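You operate a simulated robot arm through the tools that you are given. There is no shell and no other tool.

You are at the controls of a simulated two-armed robot. One attempt, no reset.

TASK
Pick up the blue die with one hand, pass it to the other hand and put it in the inside of the pass tray.

It is judged by the outcome, as a careful person would: the job done as asked, and still so three seconds after it is handed in. It fails if anything else is knocked over, pushed out of place, dropped, spilled or broken.

THE ROBOT
Two 7-joint arms with three-finger grippers on one trunk, on a base that moves. Base frame: it is fixed to the floor where the robot stands at the start and does not move with it; the origin is under the middle of the robot, x ahead of it, y to its left, z up. Readings come in m, degrees, newtons and seconds.
The left shoulder is at the start at [0.041, 0.154, 1.012], the right one opposite. With the tool pointing down near the work surface each hand reaches from about 0.1 to 0.58 m from the robot's upright axis, wherever it stands, measured 20 degrees to its own side. Places, roughly: blue die (10x4x15 cm) [-1.1, -3.7, 1]; inside of the pass tray (22x20 cm) [0.28, -5.76, 0.38]. Payload 2.69 kg a hand.
The TCP of each hand is the grasp point between the finger pads, 0.029 m short of the fingertips. In the tool frame z runs along the fingers and y along their closing line. The gripper opens to 0.12 m; its body begins 0.078 m behind the TCP.
Orientation is that of the tool frame in the base frame, as a unit quaternion [x, y, z, w]. With the fingers straight down and closing along the base's y, the tool's x points along the base's -x, its y along +y and its z along -z.

THE INTERFACE
- The arms move only by the tool jog_arm. It takes "left_commands", "right_commands" or both (then of equal length, played together; a hand with none holds still); each is a list that holds one entry, the list of rows, each a list of 7 numbers: the shift along the base's x, y, z in units of 20 mm (1.0 is 20 mm), then the turn, a rotation vector about the base's x, y, z in units of 8 degrees (1.0 is 8 degrees), then the closure, from 0 (fully open) to 1 (shut). In form: [[[tx, ty, tz, ax, ay, az, jaw], ...]]. A call has 1 to 20 rows; each row shifts and turns the commanded pose from where the row before left it. A call with a number of a shift or a turn outside -1 to 1 is refused whole. Each row takes 0.2 s and may step no farther than 0.05 m and 8.6 degrees from the row before; otherwise, or with a gripper value out of range, the whole call is refused. A pose out of reach is approached as far as the arm can. The call stops where the force on the tool passes 40 N (or 10 N more than at its start, if that is more) or the arm is blocked; 0.2 s more then pass. Each finger travels about 0.1362 m/s and halts on what it meets, pressing with about 37 N; the grip force reading is that of the motor and also rises with nothing between the fingers. The clock runs only during rows and for 0.2 s after the last one: add rows that do not move to give the fingers time. The reply holds the time, the measured pose of the TCP, the force on the tool along the base axes, the opening and the grip force, in the units named above and with some noise, with the torque about the TCP (base axes, N m) and any sound that the robot's microphone picked up, and new pictures: "pictures" is both (left out), scene, wrist or none (wrist: the cameras of the hands that moved).
- Cameras (640 x 400 px; columns grow to the right, rows downward): "scene" is now at [0.1557, -0.0067, 1.1943]; the picture's right is [-0.07, -1.00, 0.00], its down [-0.25, 0.02, -0.97] and it looks along [0.97, -0.07, -0.25] (base axes); focal length 214 px, centre (320, 200). "left" rides on the left gripper at [0.063, 0, -0.104] in its tool frame; the picture's right is [0.00, 1.00, 0.00], its down [-0.83, 0.00, -0.56] and it looks along [-0.56, 0.00, 0.83] (tool axes); focal length 275 px, centre (320, 200). "right" rides on the right gripper at [0.063, 0, -0.104] in its tool frame; the picture's right is [0.00, 1.00, 0.00], its down [-0.83, 0.00, -0.56] and it looks along [-0.56, 0.00, 0.83] (tool axes); focal length 275 px, centre (320, 200). There is no depth. A picture from a camera that has moved, and an enlarged one, comes with that camera's place and axes in the base frame and with its lens.
- lift_body(by): moves the trunk up (or, below 0, down) by that many m; the arms and the scene camera ride with it, the base frame stays. It gives what a move gives, with no picture.
- drive_base(legs): drives the robot by 1 to 6 legs, each [ahead, left, turn to the left] in m, m and degrees, along the robot's own axes; the way and the turn of a leg run together, so that a leg with both is an arc; at most 1.5 m and 180 degrees a leg. The arms and the cameras ride along, it lands a little off, and it stops where it bumps. It gives what a move gives, and a new picture of the scene camera.
- pan_tilt(pan, tilt): turns the head with the scene camera to pan (to the left, within 80 degrees either way) and tilt (down, from -29 to 69), counted from straight ahead of the robot (the tilt from the chest, where the trunk bows). It gives what a move gives, and a new picture of the scene camera.
- enlarge(camera, box): a new picture of the part [left, top, right, bottom] of that camera's present view, enlarged. It takes no simulated time.
- job_done(): hands the job in; it is judged then, once.

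Places have to be worked out from the pictures, the camera data and where the tool is seen. Open the grippers and draw the arms clear of the work before you hand the job in, unless the task says otherwise.

The tools are called after "Call:" as name(argument=value, ...) on one line, values as JSON. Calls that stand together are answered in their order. jog_arm: Moves the arms, as the interface text tells. Its arguments: {"type":"object","properties":{"left_commands":{"type":"array","items":{"type":"array","items":{"type":"array","items":{"type":"number"}}}},"right_commands":{"type":"array","items":{"type":"array","items":{"type":"array","items":{"type":"number"}}}},"pictures":{"type":"string","enum":["both","scene","wrist","none"]}},"required":[]} The other tools are called the same way: lift_body (by) moves the trunk up or down; drive_base (legs) drives the base; pan_tilt (pan, tilt) turns the head that bears the scene camera; enlarge (camera, box) takes an enlarged picture of a part of a camera's view; job_done () hands the job in.

At the start:

```text
time_s: 0.0
left_position: [0.3832, 0.1342, 1.1066]
left_tool_rot: [0.0, 1.0, 0.0, 0.0]
left_contact_force: [-0.1, 0.1, 0.4]
left_torque: [0.01, -0.01, 0.02]
left_gripper_width: 0.12
left_finger_force: 0.0
right_position: [0.3121, -0.144, 1.1415]
right_tool_rot: [0.0, 1.0, 0.001, 0.0]
right_contact_force: [0.7, 0.2, 1.3]
right_torque: [0.01, 0.0, -0.02]
right_gripper_width: 0.12
right_finger_force: 0.0
trunk travel left (down, up): [-0.379, 0.059]
robot x, y, heading: [0.0004, -0.0008, 0.2]
head pan, tilt (commanded): [-4.2, 14.2]
```

scene: 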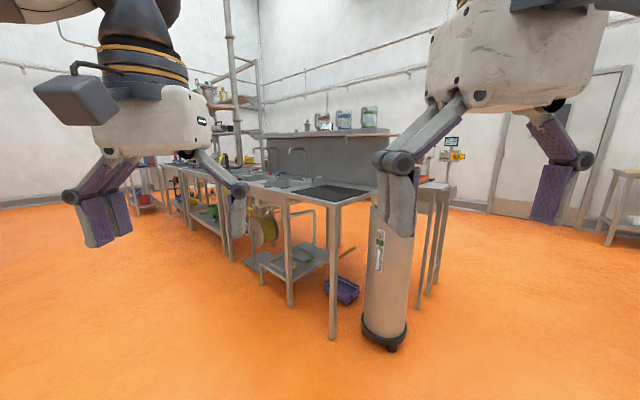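
right: 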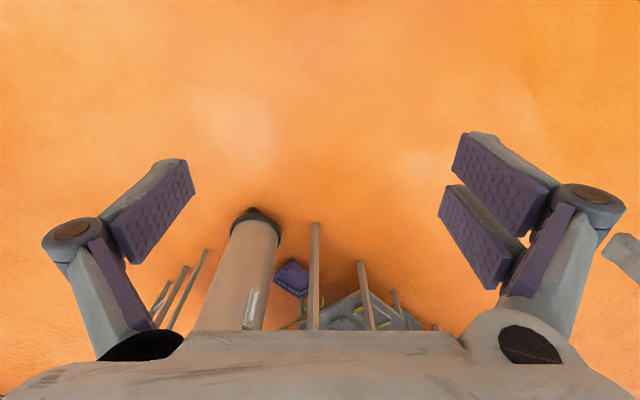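
left: 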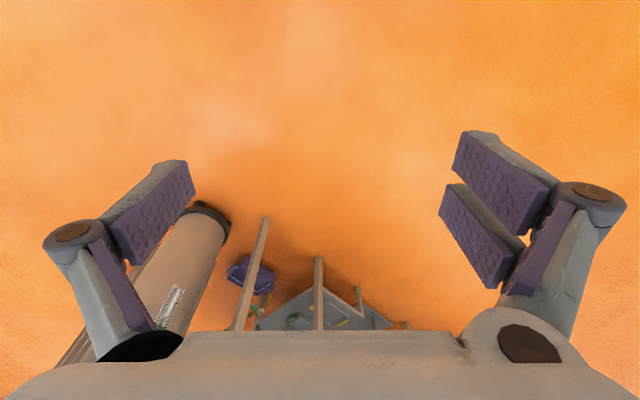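

The die lies far to the robot's right and slightly behind, and the tray is further on. I'll look to the right first.

Call:
pan_tilt(pan=-78, tilt=12)

```text
time_s: 1.5
left_position: [0.3833, 0.1338, 1.1066]
left_tool_rot: [-0.001, 1.0, 0.001, 0.0]
left_contact_force: [-0.7, 0.3, -0.1]
left_torque: [0.01, 0.0, 0.01]
left_gripper_width: 0.1198
left_finger_force: 0.0
right_position: [0.312, -0.144, 1.1404]
right_tool_rot: [0.001, 1.0, 0.001, -0.001]
right_contact_force: [0.2, -1.0, -0.4]
right_torque: [0.0, 0.02, 0.0]
right_gripper_width: 0.12
right_finger_force: 0.1
trunk travel left (down, up): [-0.379, 0.059]
robot x, y, heading: [0.0003, 0.0036, -0.0]
head pan, tilt (commanded): [-78.0, 12.0]
camera scene: at [0.082, -0.0911, 1.198], right [-0.98, -0.21, 0.0], down [-0.04, 0.2, -0.98], along [0.2, -0.96, -0.21], focal length 214 px, centre (320, 200)
```

scene: 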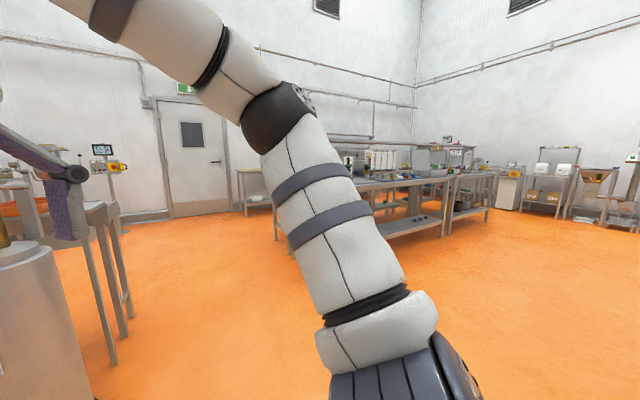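

The bench holding the die is off to the right. I'll turn the robot in place toward it and look straight ahead.

Call:
pan_tilt(pan=0, tilt=12)

Call:
drive_base(legs=[[0, 0, -100]])

```text
time_s: 3.0
left_position: [0.3835, 0.135, 1.1062]
left_tool_rot: [0.0, 1.0, 0.0, 0.0]
left_contact_force: [-0.2, 0.0, 0.1]
left_torque: [-0.02, -0.02, 0.01]
left_gripper_width: 0.1198
left_finger_force: 0.1
right_position: [0.3124, -0.1437, 1.1403]
right_tool_rot: [0.0, 1.0, 0.0, 0.0]
right_contact_force: [0.0, -0.4, -0.2]
right_torque: [0.01, 0.01, 0.0]
right_gripper_width: 0.1201
right_finger_force: 0.0
trunk travel left (down, up): [-0.379, 0.059]
robot x, y, heading: [-0.0013, -0.0015, 0.0]
head pan, tilt (commanded): [0.0, 12.0]
camera scene: at [0.1558, 0.0, 1.198], right [0.0, -1.0, 0.0], down [-0.21, 0.0, -0.98], along [0.98, 0.0, -0.21], focal length 214 px, centre (320, 200)
```

scene: 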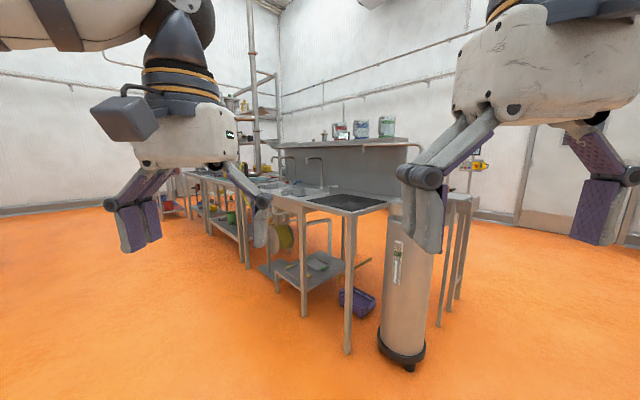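

```text
time_s: 7.6
left_position: [0.0643, -0.4011, 1.1069]
left_tool_rot: [0.767, 0.642, 0.0, 0.0]
left_contact_force: [-0.2, -0.5, -1.0]
left_torque: [0.02, 0.0, -0.03]
left_gripper_width: 0.1197
left_finger_force: 0.0
right_position: [-0.1971, -0.2824, 1.1413]
right_tool_rot: [0.766, 0.642, 0.0, 0.0]
right_contact_force: [0.7, -1.0, -0.9]
right_torque: [0.02, -0.04, 0.02]
right_gripper_width: 0.12
right_finger_force: 0.0
trunk travel left (down, up): [-0.379, 0.059]
robot x, y, heading: [0.0052, 0.0002, -100.3]
head pan, tilt (commanded): [0.0, 12.0]
camera scene: at [-0.0259, -0.152, 1.198], right [-0.98, 0.18, 0.0], down [0.04, 0.2, -0.98], along [-0.17, -0.96, -0.21], focal length 214 px, centre (320, 200)
```

scene: 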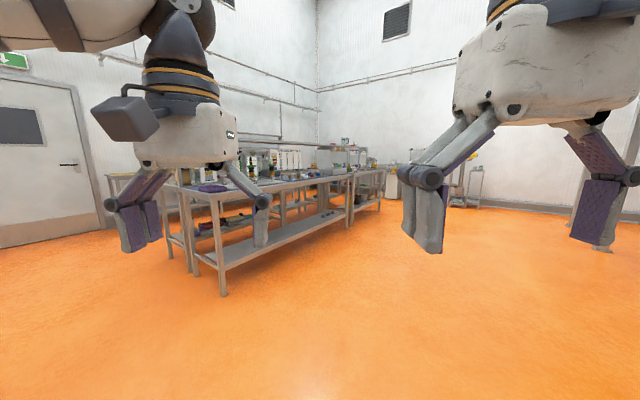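

I see the bench ahead; the die should project near (344,167) and the tray near (269,188). Enlarge that part.

Call:
enlarge(camera="scene", box=[230, 120, 430, 245])

Call:
enlarge(camera="scene", box=[310, 135, 400, 191])

```text
3.20 times, centred on (330, 182) of scene
camera zoom: at [-0.0259, -0.152, 1.198], right [-0.98, 0.18, 0.0], down [0.04, 0.2, -0.98], along [-0.17, -0.96, -0.21], focal length 686 px, centre (288, 256)
```

zoom: 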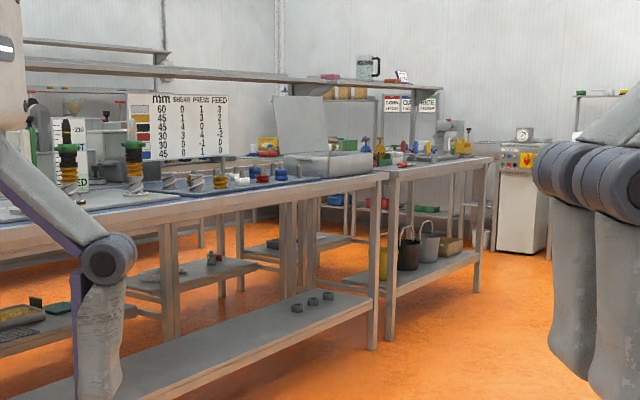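

```text
7.11 times, centred on (355, 163) of scene
camera zoom: at [-0.0259, -0.152, 1.198], right [-0.98, 0.18, 0.0], down [0.04, 0.2, -0.98], along [-0.17, -0.96, -0.21], focal length 1525 px, centre (71, 463)
```

zoom: 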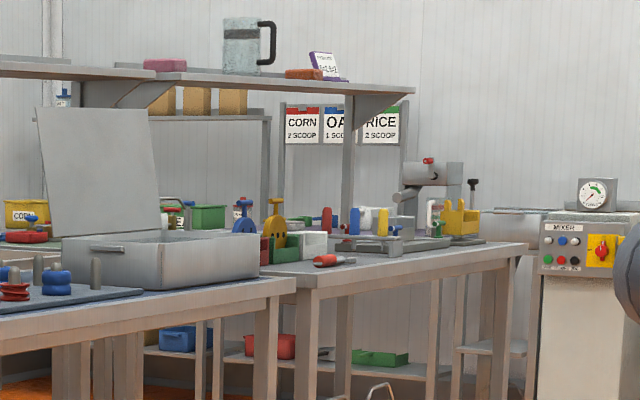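

The blue die is the blue item at about (243,217) in the second enlargement, on the far bench behind some boxes. The benches seem to run diagonally (about -141°), so I'll drive along the open aisle in front of them and look again.

Call:
drive_base(legs=[[0, 0, -28.6], [1.5, 0, 0]])

```text
time_s: 16.5
left_position: [-1.0663, -1.5626, 1.1061]
left_tool_rot: [0.899, 0.437, 0.0, 0.0]
left_contact_force: [-0.2, 0.2, -0.4]
left_torque: [0.06, -0.01, -0.02]
left_gripper_width: 0.12
left_finger_force: 0.0
right_position: [-1.2399, -1.3349, 1.1418]
right_tool_rot: [0.9, 0.436, 0.0, 0.0]
right_contact_force: [-0.4, 0.4, -0.1]
right_torque: [0.0, 0.01, 0.03]
right_gripper_width: 0.1198
right_finger_force: 0.0
trunk travel left (down, up): [-0.379, 0.059]
robot x, y, heading: [-0.934, -1.1745, -128.2]
head pan, tilt (commanded): [0.0, 12.0]
camera scene: at [-1.0288, -1.2994, 1.1979], right [-0.79, 0.62, 0.0], down [0.13, 0.16, -0.98], along [-0.6, -0.77, -0.21], focal length 214 px, centre (320, 200)
```

scene: 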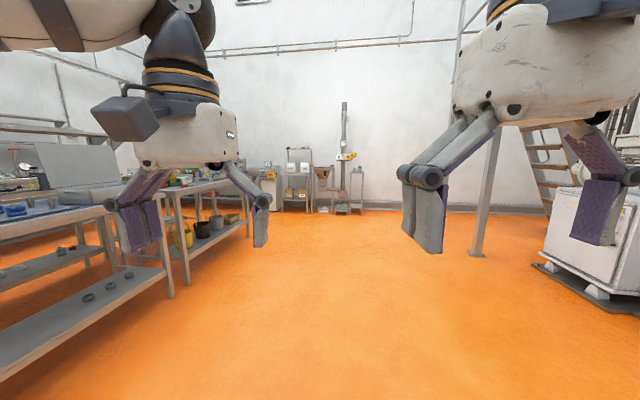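

Aisle ahead is clear. I'll pan left to see the benches and die from here.

Call:
pan_tilt(pan=35, tilt=12)

Call:
enlarge(camera="scene", box=[220, 120, 420, 245])

```text
time_s: 17.5
left_position: [-1.0666, -1.5615, 1.1052]
left_tool_rot: [0.899, 0.437, -0.001, 0.0]
left_contact_force: [1.1, 0.0, -0.1]
left_torque: [0.0, 0.0, 0.02]
left_gripper_width: 0.1199
left_finger_force: 0.1
right_position: [-1.2403, -1.3331, 1.1411]
right_tool_rot: [0.9, 0.437, 0.0, 0.0]
right_contact_force: [0.2, 0.0, -0.8]
right_torque: [0.03, 0.02, 0.0]
right_gripper_width: 0.1203
right_finger_force: 0.0
trunk travel left (down, up): [-0.379, 0.059]
robot x, y, heading: [-0.9354, -1.1794, -128.1]
head pan, tilt (commanded): [35.0, 12.0]
camera scene: at [-0.9763, -1.319, 1.198], right [-1.0, 0.06, 0.0], down [0.01, 0.21, -0.98], along [-0.06, -0.98, -0.21], focal length 214 px, centre (320, 200)
```

scene: 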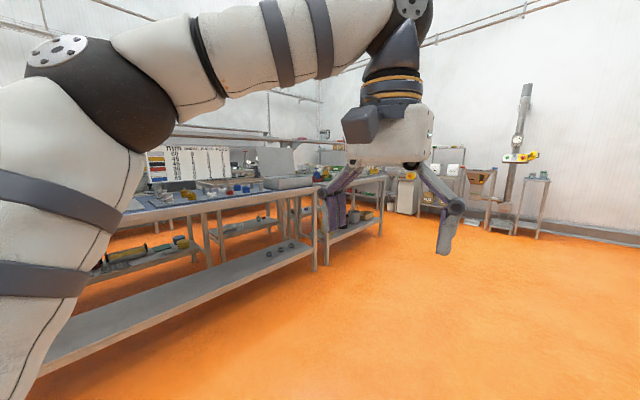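

```text
3.20 times, centred on (320, 182) of scene
camera zoom: at [-0.9763, -1.319, 1.198], right [-1.0, 0.06, 0.0], down [0.01, 0.21, -0.98], along [-0.06, -0.98, -0.21], focal length 686 px, centre (320, 256)
```

zoom: 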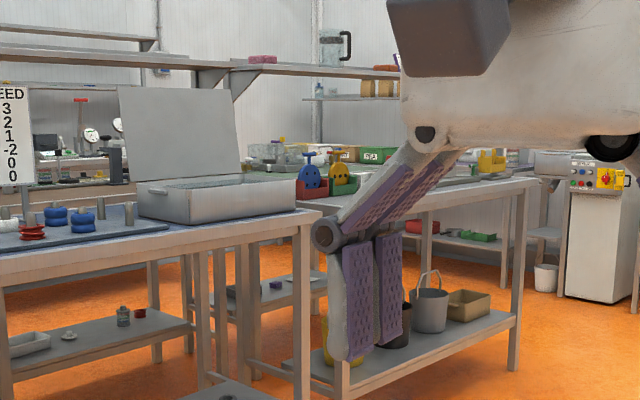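

The blue die stands with a T-handle in a red holder beside a yellow one. I'll drive further to the front of that bench and turn to face it.

Call:
pan_tilt(pan=0, tilt=20)

Call:
drive_base(legs=[[1.45, 0, 0], [0, 0, 77]])

```text
time_s: 18.5
left_position: [-1.0662, -1.5628, 1.1058]
left_tool_rot: [0.9, 0.437, 0.0, 0.0]
left_contact_force: [0.6, -0.3, 0.1]
left_torque: [-0.04, -0.01, 0.01]
left_gripper_width: 0.12
left_finger_force: 0.2
right_position: [-1.2397, -1.334, 1.1412]
right_tool_rot: [0.899, 0.437, 0.0, 0.001]
right_contact_force: [0.3, 0.5, 0.4]
right_torque: [0.02, 0.0, 0.02]
right_gripper_width: 0.1199
right_finger_force: 0.0
trunk travel left (down, up): [-0.379, 0.059]
robot x, y, heading: [-0.9364, -1.1774, -128.1]
head pan, tilt (commanded): [0.0, 20.0]
camera scene: at [-1.0285, -1.2992, 1.1849], right [-0.79, 0.62, 0.0], down [0.21, 0.27, -0.94], along [-0.58, -0.74, -0.34], focal length 214 px, centre (320, 200)
```

scene: 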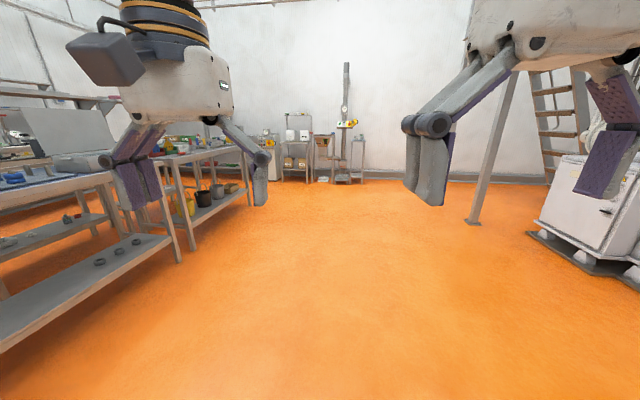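

```text
time_s: 28.9
left_position: [-1.4739, -2.5255, 1.1073]
left_tool_rot: [0.429, 0.903, 0.0, 0.0]
left_contact_force: [-0.2, -0.5, 0.9]
left_torque: [0.03, 0.02, 0.04]
left_gripper_width: 0.12
left_finger_force: 0.1
right_position: [-1.7343, -2.6438, 1.1407]
right_tool_rot: [0.43, 0.903, 0.0, 0.0]
right_contact_force: [0.6, -0.1, -0.1]
right_torque: [0.01, 0.01, -0.02]
right_gripper_width: 0.1198
right_finger_force: 0.0
trunk travel left (down, up): [-0.379, 0.059]
robot x, y, heading: [-1.8205, -2.3115, -50.7]
head pan, tilt (commanded): [0.0, 20.0]
camera scene: at [-1.7204, -2.4308, 1.1849], right [-0.78, -0.63, 0.0], down [-0.22, 0.27, -0.94], along [0.59, -0.73, -0.34], focal length 214 px, centre (320, 200)
```

scene: 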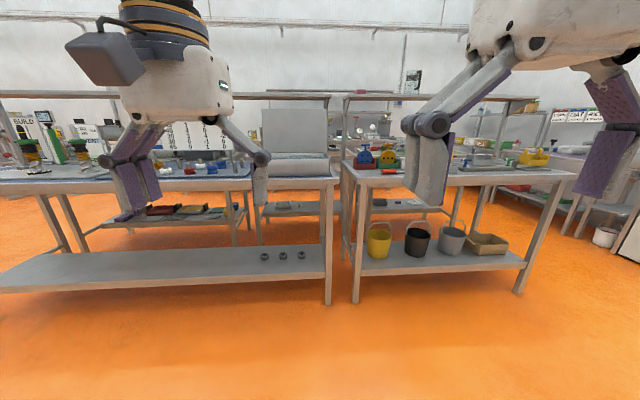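

Now the robot faces the bench squarely. Enlarge the die zone.

Call:
enlarge(camera="scene", box=[330, 130, 430, 192])

Call:
enlarge(camera="scene", box=[330, 90, 590, 252])

```text
6.40 times, centred on (380, 161) of scene
camera zoom: at [-1.7204, -2.4308, 1.1849], right [-0.78, -0.63, 0.0], down [-0.22, 0.27, -0.94], along [0.59, -0.73, -0.34], focal length 1373 px, centre (-64, 450)
```

zoom: 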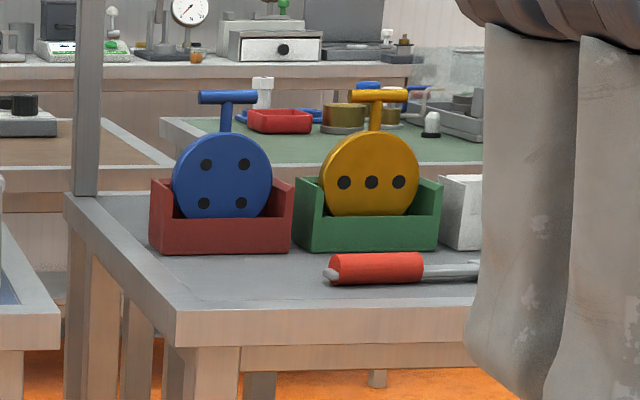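

```text
2.46 times, centred on (460, 171) of scene
camera zoom: at [-1.7204, -2.4308, 1.1849], right [-0.78, -0.63, 0.0], down [-0.22, 0.27, -0.94], along [0.59, -0.73, -0.34], focal length 528 px, centre (-25, 271)
```

zoom: 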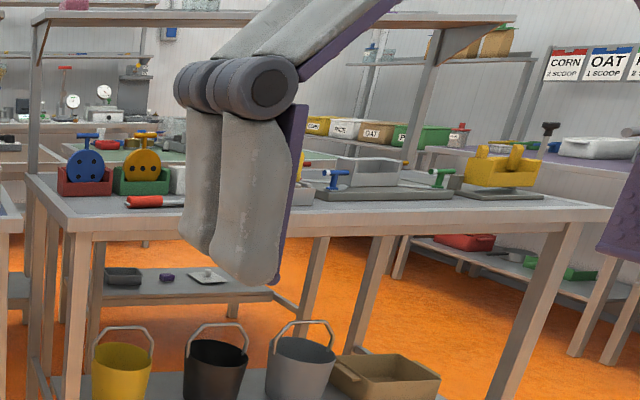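

The blue die (disc ~10 cm, T-bar handle on top) stands in a red holder about 1.47 m ahead and 0.27 m right of the robot axis, T-bar at z≈1.056, table top ≈0.915. I'll first retract and lift the left hand a bit so it stays clear of the case with the lid.

Call:
jog_arm(left_commands=[[[-0.633, 0.774, 1, 0, 0, 0, 0], [-0.633, 0.774, 1, 0, 0, 0, 0], [-0.633, 0.774, 1, 0, 0, 0, 0], [-0.633, 0.774, 1, 0, 0, 0, 0], [-0.633, 0.774, 1, 0, 0, 0, 0], [0, 0, 0, 0, 0, 0, 0]]], pictures="none")

Call:
drive_base(legs=[[0.5, -0.08, 0]])

Call:
pan_tilt(pan=-10, tilt=30)

```text
time_s: 30.3
left_position: [-1.5455, -2.4608, 1.1565]
left_tool_rot: [0.429, 0.903, -0.002, 0.0]
left_contact_force: [0.7, 0.1, -0.4]
left_torque: [0.0, 0.04, -0.02]
left_gripper_width: 0.1202
left_finger_force: 0.0
left hand out of reach, approached as far as the arm can: row 3, 4, 5
right_position: [-1.7345, -2.6443, 1.1409]
right_tool_rot: [0.429, 0.903, 0.0, 0.0]
right_contact_force: [0.1, 0.3, -0.5]
right_torque: [-0.01, 0.06, 0.01]
right_gripper_width: 0.1198
right_finger_force: 0.0
trunk travel left (down, up): [-0.379, 0.059]
robot x, y, heading: [-1.8171, -2.3131, -51.0]
head pan, tilt (commanded): [0.0, 20.0]
```

```text
time_s: 33.3
left_position: [-1.2895, -2.8977, 1.1563]
left_tool_rot: [0.428, 0.904, -0.001, 0.0]
left_contact_force: [0.1, -0.5, -0.2]
left_torque: [-0.01, 0.01, 0.02]
left_gripper_width: 0.1202
left_finger_force: 0.0
right_position: [-1.4787, -3.0809, 1.141]
right_tool_rot: [0.428, 0.904, 0.001, 0.0]
right_contact_force: [0.1, 0.4, 0.6]
right_torque: [0.03, 0.01, 0.03]
right_gripper_width: 0.1201
right_finger_force: 0.1
trunk travel left (down, up): [-0.379, 0.059]
robot x, y, heading: [-1.5671, -2.7464, -50.8]
head pan, tilt (commanded): [0.0, 20.0]
camera scene: at [-1.4662, -2.8677, 1.1849], right [-0.77, -0.63, 0.0], down [-0.22, 0.27, -0.94], along [0.59, -0.73, -0.34], focal length 214 px, centre (320, 200)
```

scene: 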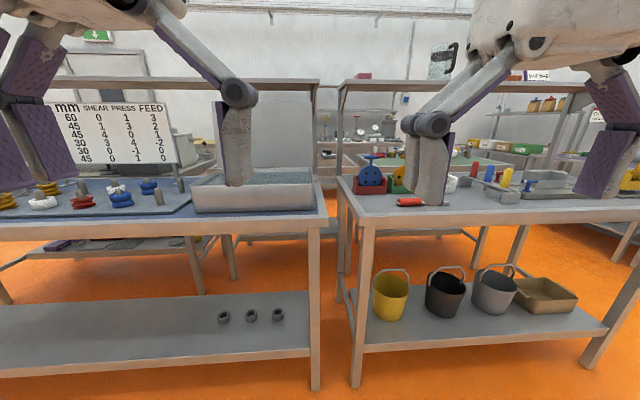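

```text
time_s: 34.0
left_position: [-1.291, -2.8962, 1.1573]
left_tool_rot: [0.428, 0.904, -0.003, 0.0]
left_contact_force: [-0.3, 0.3, -0.6]
left_torque: [-0.03, 0.05, 0.01]
left_gripper_width: 0.12
left_finger_force: 0.0
right_position: [-1.4801, -3.0804, 1.1409]
right_tool_rot: [0.429, 0.903, 0.0, -0.001]
right_contact_force: [-0.2, -0.3, 0.0]
right_torque: [-0.01, 0.02, -0.01]
right_gripper_width: 0.12
right_finger_force: 0.0
trunk travel left (down, up): [-0.379, 0.059]
robot x, y, heading: [-1.567, -2.749, -50.7]
head pan, tilt (commanded): [-10.0, 30.0]
camera scene: at [-1.4811, -2.8741, 1.1689], right [-0.87, -0.49, 0.0], down [-0.24, 0.44, -0.87], along [0.42, -0.76, -0.5], focal length 214 px, centre (320, 200)
```

scene: 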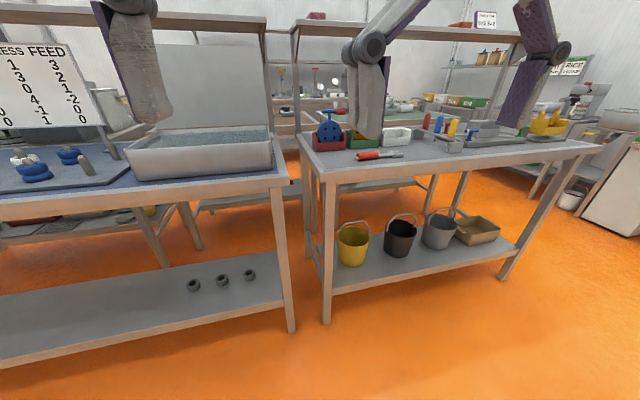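

Enlarge the die from this closer spot for a better fix.

Call:
enlarge(camera="scene", box=[290, 95, 370, 145])

Call:
enlarge(camera="scene", box=[280, 90, 440, 190])

```text
8.00 times, centred on (330, 120) of scene
camera zoom: at [-1.4811, -2.8741, 1.1689], right [-0.87, -0.49, 0.0], down [-0.24, 0.44, -0.87], along [0.42, -0.76, -0.5], focal length 1716 px, centre (240, 840)
```

zoom: 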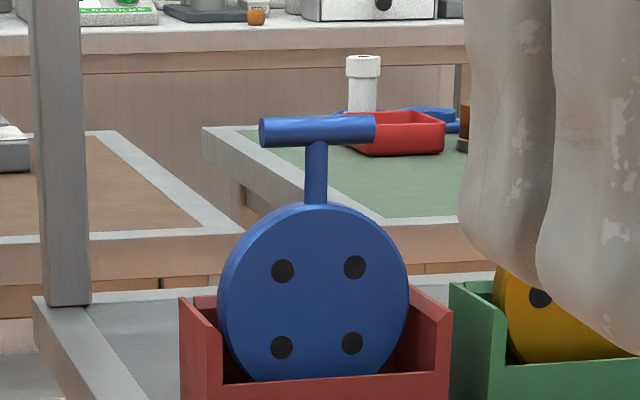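

```text
4.00 times, centred on (360, 140) of scene
camera zoom: at [-1.4811, -2.8741, 1.1689], right [-0.87, -0.49, 0.0], down [-0.24, 0.44, -0.87], along [0.42, -0.76, -0.5], focal length 858 px, centre (160, 440)
```

zoom: 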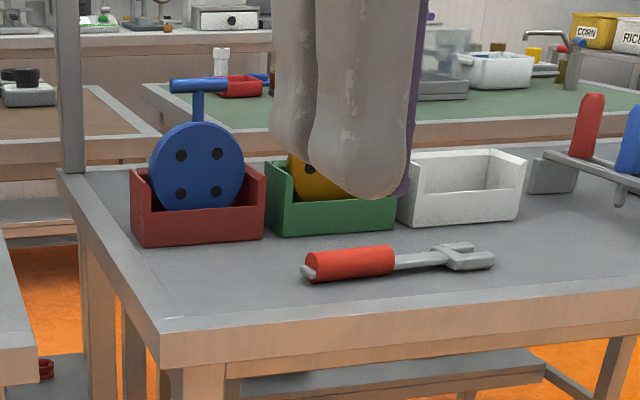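

The die looks about 1.04 m ahead and 0.21 m right of the axis. Before closing in, look down to see the base footprint relative to the table.

Call:
pan_tilt(pan=0, tilt=69)

```text
time_s: 35.1
left_position: [-1.289, -2.8975, 1.1553]
left_tool_rot: [0.426, 0.905, 0.0, 0.0]
left_contact_force: [24.6, -7.7, -27.5]
left_torque: [1.02, 0.01, 1.08]
left_gripper_width: 0.1063
left_finger_force: 0.0
right_position: [-1.4791, -3.0803, 1.1405]
right_tool_rot: [0.428, 0.904, 0.0, 0.0]
right_contact_force: [-0.1, -0.9, -1.1]
right_torque: [-0.02, -0.01, -0.04]
right_gripper_width: 0.1199
right_finger_force: 0.1
trunk travel left (down, up): [-0.379, 0.059]
robot x, y, heading: [-1.5641, -2.7454, -50.5]
head pan, tilt (commanded): [0.0, 68.8]
camera scene: at [-1.4868, -2.8455, 1.1234], right [-0.79, -0.61, 0.0], down [-0.54, 0.71, -0.46], along [0.28, -0.36, -0.89], focal length 214 px, centre (320, 200)
```

scene: 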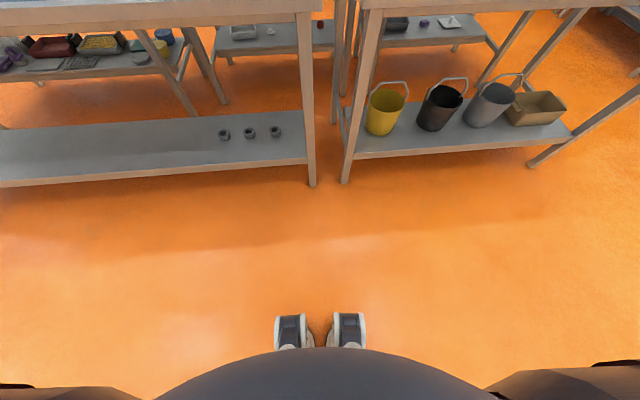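

The head's chin pressed against my left hand (it reached only ~63°), so I tilt the head back up at once and shift the left hand forward, away from the head.

Call:
pan_tilt(pan=0, tilt=30)

Call:
jog_arm(left_commands=[[[0.8, 0.2, -0.5, 0, 0, 0, 0], [0.8, 0.2, -0.5, 0, 0, 0, 0], [0.8, 0.2, -0.5, 0, 0, 0, 0], [0.8, 0.2, 0, 0, 0, 0, 0], [0, 0, 0, 0, 0, 0, 0]]], pictures="scene")

```text
time_s: 36.1
left_position: [-1.2913, -2.8962, 1.1568]
left_tool_rot: [0.428, 0.904, -0.002, 0.0]
left_contact_force: [0.5, -0.1, 0.2]
left_torque: [0.01, 0.0, 0.01]
left_gripper_width: 0.1201
left_finger_force: 0.1
right_position: [-1.4794, -3.0802, 1.1409]
right_tool_rot: [0.428, 0.904, 0.0, 0.0]
right_contact_force: [-0.1, 0.4, 0.4]
right_torque: [0.01, 0.01, 0.01]
right_gripper_width: 0.1201
right_finger_force: 0.1
trunk travel left (down, up): [-0.379, 0.059]
robot x, y, heading: [-1.567, -2.7497, -50.6]
head pan, tilt (commanded): [0.0, 30.0]
camera scene: at [-1.4681, -2.8653, 1.1688], right [-0.77, -0.63, 0.0], down [-0.32, 0.39, -0.87], along [0.55, -0.67, -0.5], focal length 214 px, centre (320, 200)
```

scene: 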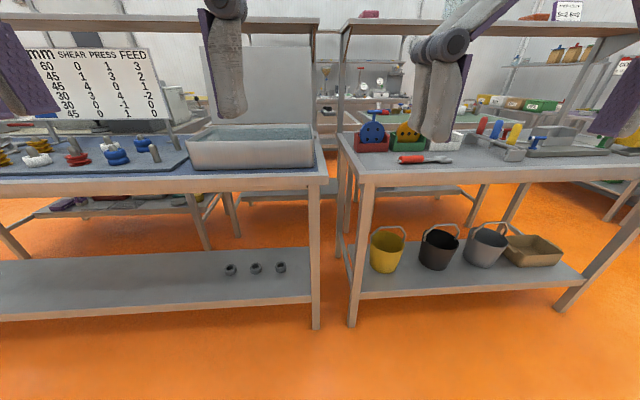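

```text
time_s: 37.3
left_position: [-1.2271, -2.8813, 1.1265]
left_tool_rot: [0.428, 0.904, -0.002, 0.0]
left_contact_force: [0.2, -0.5, -0.3]
left_torque: [0.05, -0.02, -0.01]
left_gripper_width: 0.1201
left_finger_force: 0.1
right_position: [-1.4804, -3.0804, 1.1415]
right_tool_rot: [0.429, 0.903, 0.0, 0.0]
right_contact_force: [0.0, 0.2, -0.1]
right_torque: [0.03, 0.0, 0.01]
right_gripper_width: 0.12
right_finger_force: 0.0
trunk travel left (down, up): [-0.379, 0.059]
robot x, y, heading: [-1.5673, -2.7466, -50.8]
head pan, tilt (commanded): [0.0, 30.0]
camera scene: at [-1.4682, -2.8654, 1.1689], right [-0.77, -0.63, 0.0], down [-0.32, 0.39, -0.87], along [0.55, -0.67, -0.5], focal length 214 px, centre (320, 200)
```

scene: 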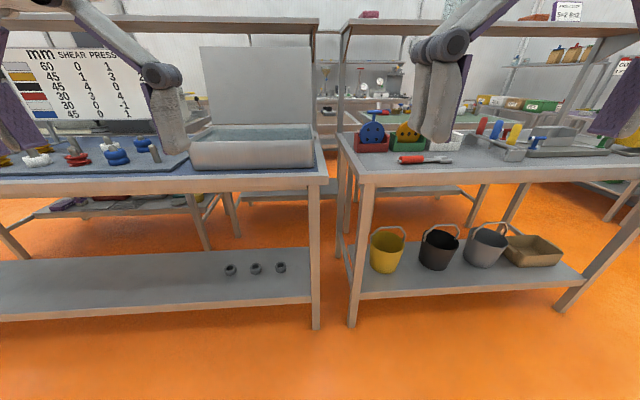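

The left hand is now clear of the head. I drive 0.53 m ahead so that the die is about 0.5 m from the axis (belly stays ~0.12 m off the table edge).

Call:
drive_base(legs=[[0.4, 0, 0], [0.13, 0, 0]])

```text
time_s: 40.7
left_position: [-0.8928, -3.2904, 1.1261]
left_tool_rot: [0.428, 0.904, -0.002, 0.001]
left_contact_force: [0.4, 0.0, -0.1]
left_torque: [0.01, 0.02, -0.02]
left_gripper_width: 0.1198
left_finger_force: 0.0
right_position: [-1.1441, -3.4916, 1.1414]
right_tool_rot: [0.428, 0.904, 0.0, 0.0]
right_contact_force: [1.0, 0.1, -0.9]
right_torque: [0.02, 0.0, -0.02]
right_gripper_width: 0.1197
right_finger_force: 0.0
trunk travel left (down, up): [-0.379, 0.059]
robot x, y, heading: [-1.2316, -3.1565, -50.6]
head pan, tilt (commanded): [0.0, 30.0]
camera scene: at [-1.1321, -3.2754, 1.1687], right [-0.77, -0.63, 0.0], down [-0.32, 0.39, -0.87], along [0.55, -0.67, -0.5], focal length 214 px, centre (320, 200)
```

scene: 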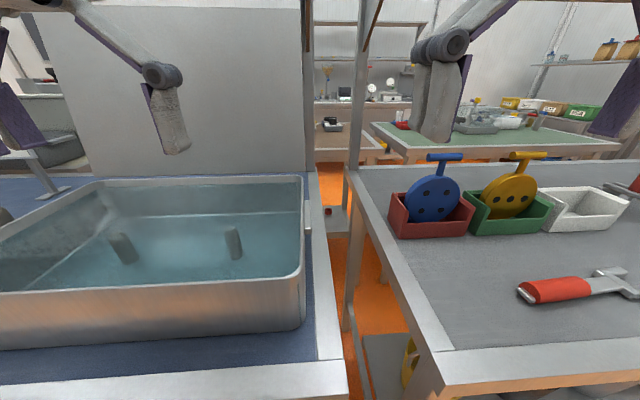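

Clear view now. T-bar triangulates to about (-1.0735, -3.677, 1.050). Enlarge to check the bar's direction.

Call:
enlarge(camera="scene", box=[390, 140, 490, 202])

Call:
enlarge(camera="scene", box=[380, 145, 500, 245])

```text
6.40 times, centred on (440, 171) of scene
camera zoom: at [-1.1321, -3.2754, 1.1687], right [-0.77, -0.63, 0.0], down [-0.32, 0.39, -0.87], along [0.55, -0.67, -0.5], focal length 1373 px, centre (-448, 386)
```

zoom: 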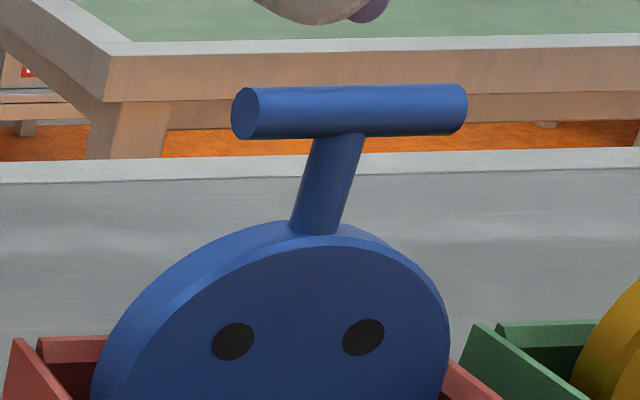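

```text
4.00 times, centred on (440, 195) of scene
camera zoom: at [-1.1321, -3.2754, 1.1687], right [-0.77, -0.63, 0.0], down [-0.32, 0.39, -0.87], along [0.55, -0.67, -0.5], focal length 858 px, centre (-160, 220)
```

zoom: 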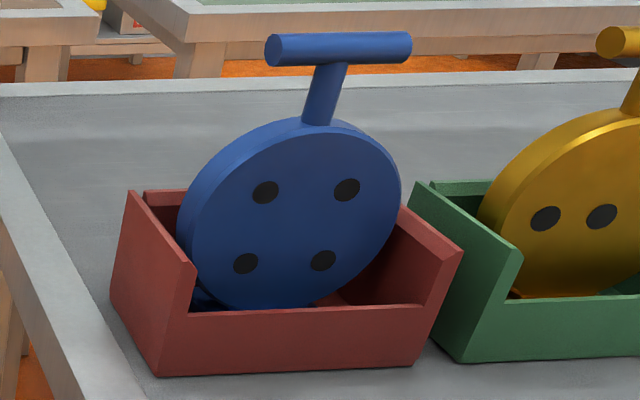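

The bar runs at about -137° (nearly along the table), so the fingers should close along about -47°. I rotate the right tool about vertical by -86° in place, above the table, then look with the wrist camera.

Call:
jog_arm(right_commands=[[[0, 0, 0.2, 0, 0, -0.98, 0], [0, 0, 0.2, 0, 0, -0.98, 0], [0, 0, 0.2, 0, 0, -0.98, 0], [0, 0, 0.2, 0, 0, -0.98, 0], [0, 0, 0.2, 0, 0, -0.98, 0], [0, 0, 0, 0, 0, -0.98, 0], [0, 0, 0, 0, 0, -0.98, 0], [0, 0, 0, 0, 0, -0.98, 0], [0, 0, 0, 0, 0, -0.98, 0], [0, 0, 0, 0, 0, -0.98, 0], [0, 0, 0, 0, 0, -0.98, 0], [0, 0, 0, 0, 0, 0, 0]]], pictures="both")

```text
time_s: 43.3
left_position: [-0.8906, -3.2907, 1.1266]
left_tool_rot: [0.428, 0.904, -0.002, -0.001]
left_contact_force: [0.1, -0.7, 0.4]
left_torque: [0.02, -0.03, 0.0]
left_gripper_width: 0.12
left_finger_force: 0.0
right_position: [-1.1398, -3.4891, 1.1517]
right_tool_rot: [0.931, 0.366, 0.001, 0.0]
right_contact_force: [-0.9, 0.0, -0.4]
right_torque: [-0.03, 0.01, 0.02]
right_gripper_width: 0.1202
right_finger_force: 0.1
right hand out of reach, approached as far as the arm can: row 4, 5
trunk travel left (down, up): [-0.379, 0.059]
robot x, y, heading: [-1.2262, -3.159, -50.8]
head pan, tilt (commanded): [0.0, 30.0]
camera scene: at [-1.1326, -3.2747, 1.1689], right [-0.77, -0.63, 0.0], down [-0.32, 0.39, -0.87], along [0.55, -0.67, -0.5], focal length 214 px, centre (320, 200)
camera right: at [-1.0943, -3.4452, 1.2558], right [0.68, -0.73, 0.0], down [-0.61, -0.57, 0.55], along [-0.4, -0.38, -0.83], focal length 275 px, centre (320, 200)
```

scene: 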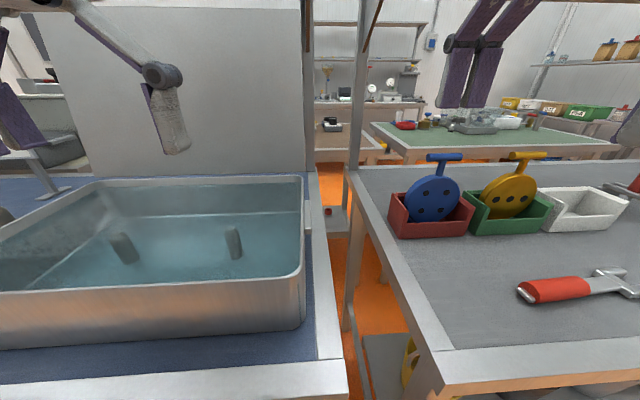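
right: 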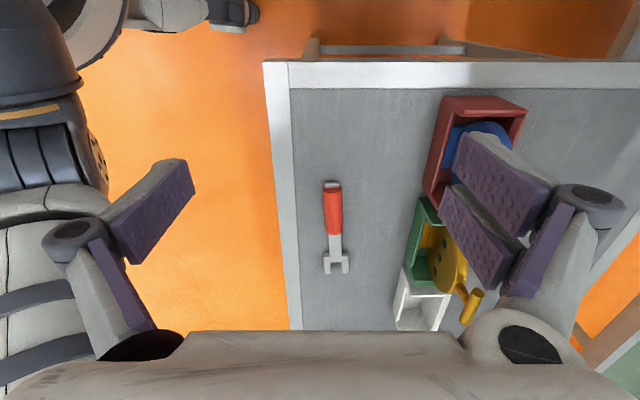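

Tool y now points at -47° as wanted. I move the open hand over the T-bar at the same height (fingertips ~6 cm above the bar).

Call:
jog_arm(right_commands=[[[0.3325, -0.96, 0, 0, 0, 0, 0], [0.3325, -0.96, 0, 0, 0, 0, 0], [0.3325, -0.96, 0, 0, 0, 0, 0], [0.3325, -0.96, 0, 0, 0, 0, 0], [0.3325, -0.96, 0, 0, 0, 0, 0], [0.3325, -0.96, 0, 0, 0, 0, 0], [0.3325, -0.96, 0, 0, 0, 0, 0], [0.3325, -0.96, 0, 0, 0, 0, 0], [0.3325, -0.96, 0, 0, 0, 0, 0], [0.3325, -0.96, 0, 0, 0, 0, 0], [0, 0, 0, 0, 0, 0, 0]]], pictures="both")

```text
time_s: 45.7
left_position: [-0.892, -3.2907, 1.1272]
left_tool_rot: [0.428, 0.904, -0.002, 0.0]
left_contact_force: [-0.2, -0.4, -0.4]
left_torque: [-0.02, -0.01, 0.0]
left_gripper_width: 0.12
left_finger_force: 0.1
right_position: [-1.0871, -3.6444, 1.1466]
right_tool_rot: [0.931, 0.366, 0.001, -0.001]
right_contact_force: [0.3, -0.4, -0.1]
right_torque: [-0.02, -0.01, 0.0]
right_gripper_width: 0.12
right_finger_force: 0.0
right hand out of reach, approached as far as the arm can: row 8, 9, 10
trunk travel left (down, up): [-0.379, 0.059]
robot x, y, heading: [-1.2315, -3.155, -50.6]
head pan, tilt (commanded): [0.0, 30.0]
camera scene: at [-1.133, -3.2745, 1.169], right [-0.77, -0.63, 0.0], down [-0.32, 0.39, -0.87], along [0.55, -0.67, -0.5], focal length 214 px, centre (320, 200)
camera right: at [-1.0414, -3.6016, 1.2519], right [0.69, -0.73, 0.0], down [-0.61, -0.57, 0.55], along [-0.4, -0.38, -0.83], focal length 275 px, centre (320, 200)
```

scene: 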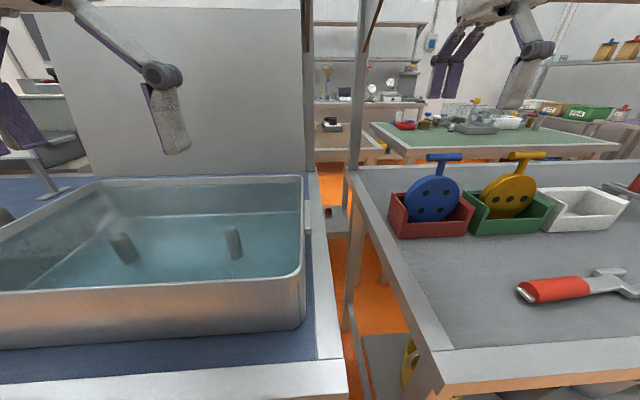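
right: 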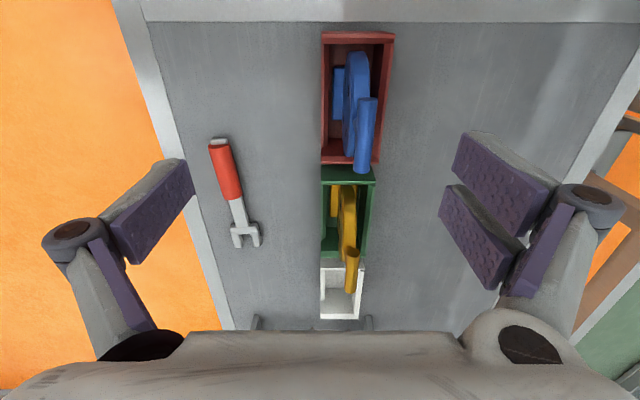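

The arm is at its reach limit at this height. In the wrist picture I see the die with a further blue part beside the disc; enlarge it.

Call:
enlarge(camera="right", box=[280, 20, 440, 120])

Call:
enlarge(camera="right", box=[260, 90, 420, 190])

```text
4.00 times, centred on (360, 70) of right
camera zoom: at [-1.0414, -3.6016, 1.2519], right [0.69, -0.73, 0.0], down [-0.61, -0.57, 0.55], along [-0.4, -0.38, -0.83], focal length 1101 px, centre (160, 720)
```

zoom: 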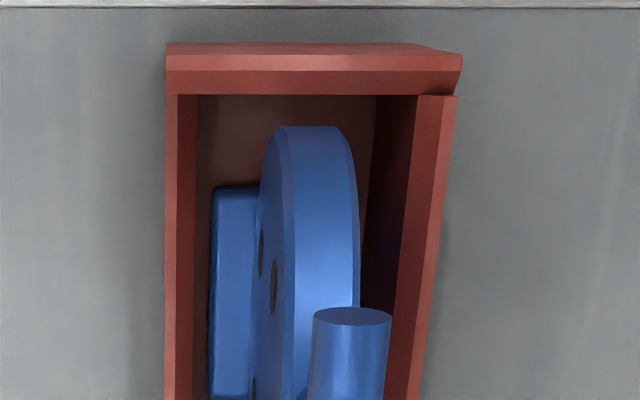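

```text
4.00 times, centred on (340, 140) of right
camera zoom: at [-1.0414, -3.6016, 1.2519], right [0.69, -0.73, 0.0], down [-0.61, -0.57, 0.55], along [-0.4, -0.38, -0.83], focal length 1101 px, centre (240, 440)
```

zoom: 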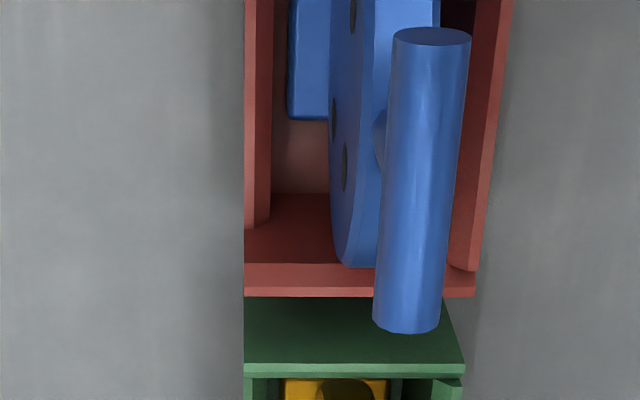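

The die has a rectangular foot, so it stands upright by itself. Before grasping, let me inspect where the tray is; it should project near (357,145) in the present scene view.

Call:
enlarge(camera="scene", box=[290, 80, 450, 180])

Call:
enlarge(camera="scene", box=[310, 100, 390, 200])

```text
4.00 times, centred on (370, 130) of scene
camera zoom: at [-1.133, -3.2745, 1.169], right [-0.77, -0.63, 0.0], down [-0.32, 0.39, -0.87], along [0.55, -0.67, -0.5], focal length 858 px, centre (120, 480)
```

zoom: 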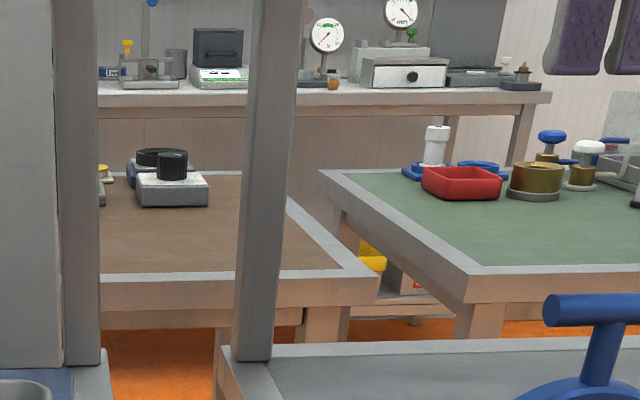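

```text
4.00 times, centred on (350, 150) of scene
camera zoom: at [-1.133, -3.2745, 1.169], right [-0.77, -0.63, 0.0], down [-0.32, 0.39, -0.87], along [0.55, -0.67, -0.5], focal length 858 px, centre (200, 400)
```

zoom: 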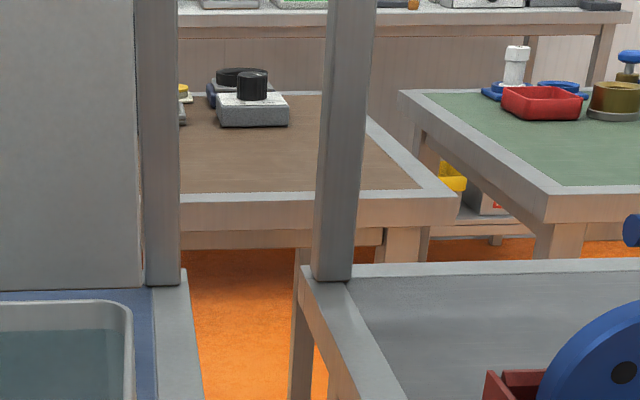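

The tray seems to be low, behind the second row of benches (likely on a lower shelf near the back bench). I'd better inspect it before choosing the grasps, so I back off from the table and drive around to look.

Call:
drive_base(legs=[[-0.65, 0, 0]])

Call:
pan_tilt(pan=-60, tilt=15)

```text
time_s: 49.3
left_position: [-1.2974, -2.7944, 1.1269]
left_tool_rot: [0.428, 0.904, -0.002, 0.0]
left_contact_force: [0.1, 0.4, 0.0]
left_torque: [-0.02, -0.04, 0.0]
left_gripper_width: 0.1201
left_finger_force: 0.0
right_position: [-1.4926, -3.1508, 1.1479]
right_tool_rot: [0.93, 0.366, 0.001, -0.001]
right_contact_force: [0.2, 0.5, -0.4]
right_torque: [-0.02, -0.01, 0.01]
right_gripper_width: 0.1198
right_finger_force: 0.2
trunk travel left (down, up): [-0.379, 0.059]
robot x, y, heading: [-1.6357, -2.662, -50.7]
head pan, tilt (commanded): [0.0, 30.0]
camera scene: at [-1.5388, -2.7789, 1.1689], right [-0.77, -0.63, 0.0], down [-0.32, 0.39, -0.87], along [0.55, -0.67, -0.5], focal length 214 px, centre (320, 200)
```

scene: 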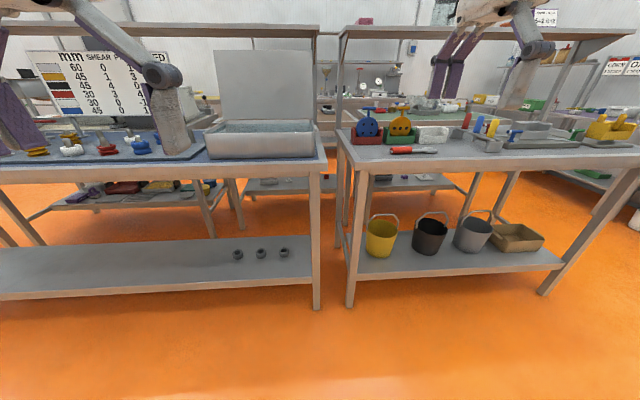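

```text
time_s: 50.6
left_position: [-1.2968, -2.7956, 1.1256]
left_tool_rot: [0.427, 0.904, -0.003, 0.0]
left_contact_force: [0.6, 0.2, 0.0]
left_torque: [-0.01, -0.02, 0.0]
left_gripper_width: 0.1202
left_finger_force: 0.0
right_position: [-1.4939, -3.1499, 1.1482]
right_tool_rot: [0.931, 0.366, 0.001, -0.001]
right_contact_force: [-0.3, -0.4, -0.4]
right_torque: [0.03, 0.01, 0.01]
right_gripper_width: 0.12
right_finger_force: 0.0
trunk travel left (down, up): [-0.379, 0.059]
robot x, y, heading: [-1.6376, -2.6599, -50.9]
head pan, tilt (commanded): [-60.0, 15.0]
camera scene: at [-1.6288, -2.7967, 1.1931], right [-0.94, 0.35, 0.0], down [0.09, 0.24, -0.97], along [-0.34, -0.9, -0.26], focal length 214 px, centre (320, 200)
```

scene: 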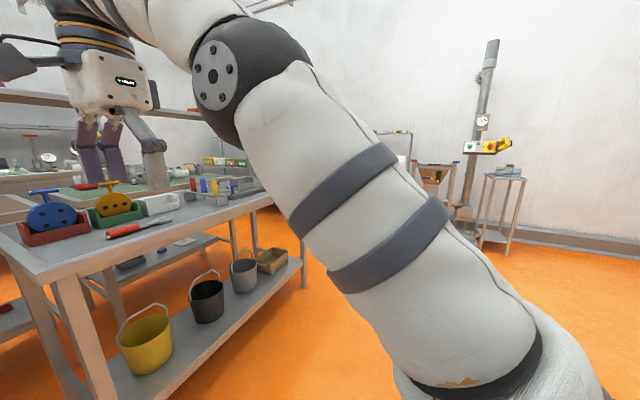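

Strafe right along the front of the bench to see its right end and the aisle behind it.

Call:
drive_base(legs=[[0, -1.4, 0]])

Call:
pan_tilt(pan=0, tilt=18)

```text
time_s: 61.5
left_position: [-2.3741, -3.6846, 1.1276]
left_tool_rot: [0.423, 0.906, -0.002, 0.0]
left_contact_force: [0.8, -0.6, 0.0]
left_torque: [-0.03, -0.01, 0.03]
left_gripper_width: 0.1202
left_finger_force: 0.1
right_position: [-2.5652, -4.0403, 1.1463]
right_tool_rot: [0.928, 0.372, 0.001, -0.001]
right_contact_force: [0.4, 0.6, 0.5]
right_torque: [0.0, 0.04, 0.01]
right_gripper_width: 0.1199
right_finger_force: 0.0
trunk travel left (down, up): [-0.379, 0.059]
robot x, y, heading: [-2.7145, -3.5536, -50.4]
head pan, tilt (commanded): [-60.0, 15.0]
camera scene: at [-2.7049, -3.6889, 1.1931], right [-0.94, 0.34, 0.0], down [0.09, 0.24, -0.97], along [-0.33, -0.91, -0.26], focal length 214 px, centre (320, 200)
```

scene: 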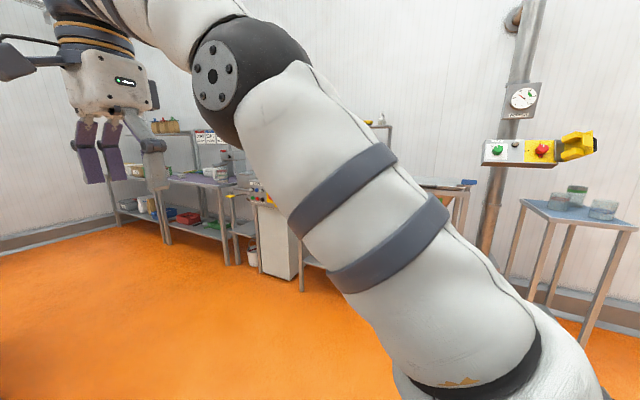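

```text
time_s: 62.8
left_position: [-2.3739, -3.6838, 1.1278]
left_tool_rot: [0.423, 0.906, -0.002, -0.001]
left_contact_force: [0.2, -0.4, -0.1]
left_torque: [-0.02, 0.0, 0.02]
left_gripper_width: 0.1202
left_finger_force: 0.0
right_position: [-2.5657, -4.0407, 1.1471]
right_tool_rot: [0.929, 0.37, 0.0, -0.001]
right_contact_force: [-0.5, -0.3, -0.6]
right_torque: [0.0, 0.0, 0.01]
right_gripper_width: 0.1201
right_finger_force: 0.0
trunk travel left (down, up): [-0.379, 0.059]
robot x, y, heading: [-2.7142, -3.5568, -50.3]
head pan, tilt (commanded): [0.0, 18.0]
camera scene: at [-2.613, -3.6728, 1.1882], right [-0.77, -0.64, 0.0], down [-0.2, 0.24, -0.95], along [0.61, -0.73, -0.31], focal length 214 px, centre (320, 200)
```

scene: 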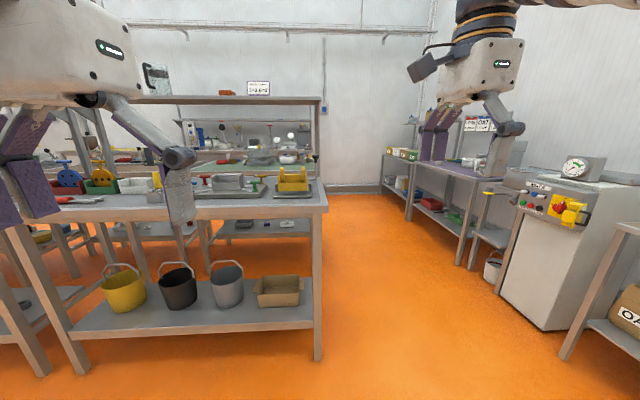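

There is a ~1.35 m wide lane past the bench's right end. I move right 0.66 m into its middle and then ahead 1.3 m.

Call:
drive_base(legs=[[0, -0.66, 0], [1.3, 0, 0]])

Call:
pan_tilt(pan=40, tilt=20)

```text
time_s: 74.5
left_position: [-2.0544, -5.122, 1.1257]
left_tool_rot: [0.429, 0.903, -0.002, -0.001]
left_contact_force: [0.6, -0.6, 0.2]
left_torque: [0.01, 0.01, -0.05]
left_gripper_width: 0.1198
left_finger_force: 0.0
right_position: [-2.2512, -5.4768, 1.1462]
right_tool_rot: [0.931, 0.365, 0.001, -0.002]
right_contact_force: [-0.1, -0.2, 0.1]
right_torque: [-0.01, 0.01, 0.0]
right_gripper_width: 0.1199
right_finger_force: 0.1
trunk travel left (down, up): [-0.379, 0.059]
robot x, y, heading: [-2.3948, -4.99, -50.7]
head pan, tilt (commanded): [0.0, 18.0]
camera scene: at [-2.2939, -5.1081, 1.1882], right [-0.78, -0.63, 0.0], down [-0.2, 0.24, -0.95], along [0.6, -0.74, -0.31], focal length 214 px, centre (320, 200)
```

scene: 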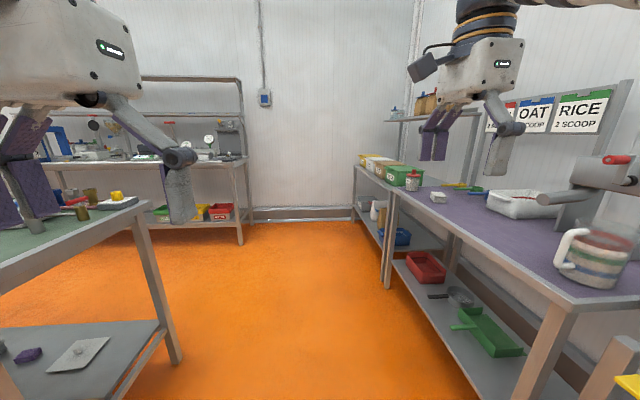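

```text
time_s: 75.6
left_position: [-2.0547, -5.1223, 1.1263]
left_tool_rot: [0.429, 0.903, -0.002, 0.001]
left_contact_force: [-0.4, -0.3, 0.1]
left_torque: [-0.01, 0.04, 0.01]
left_gripper_width: 0.12
left_finger_force: 0.1
right_position: [-2.2515, -5.4764, 1.1466]
right_tool_rot: [0.931, 0.364, 0.0, -0.001]
right_contact_force: [0.1, 0.0, -0.1]
right_torque: [0.0, 0.02, -0.04]
right_gripper_width: 0.1199
right_finger_force: 0.0
trunk travel left (down, up): [-0.379, 0.059]
robot x, y, heading: [-2.3928, -4.987, -51.0]
head pan, tilt (commanded): [40.0, 20.0]
camera scene: at [-2.2615, -5.0532, 1.1849], right [-0.19, -0.98, 0.0], down [-0.34, 0.06, -0.94], along [0.92, -0.18, -0.34], focal length 214 px, centre (320, 200)
```

scene: 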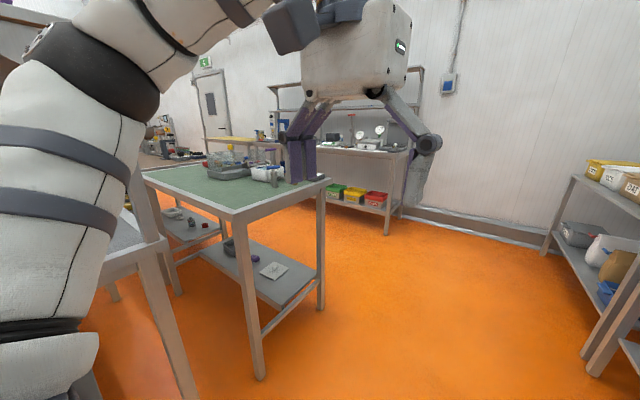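

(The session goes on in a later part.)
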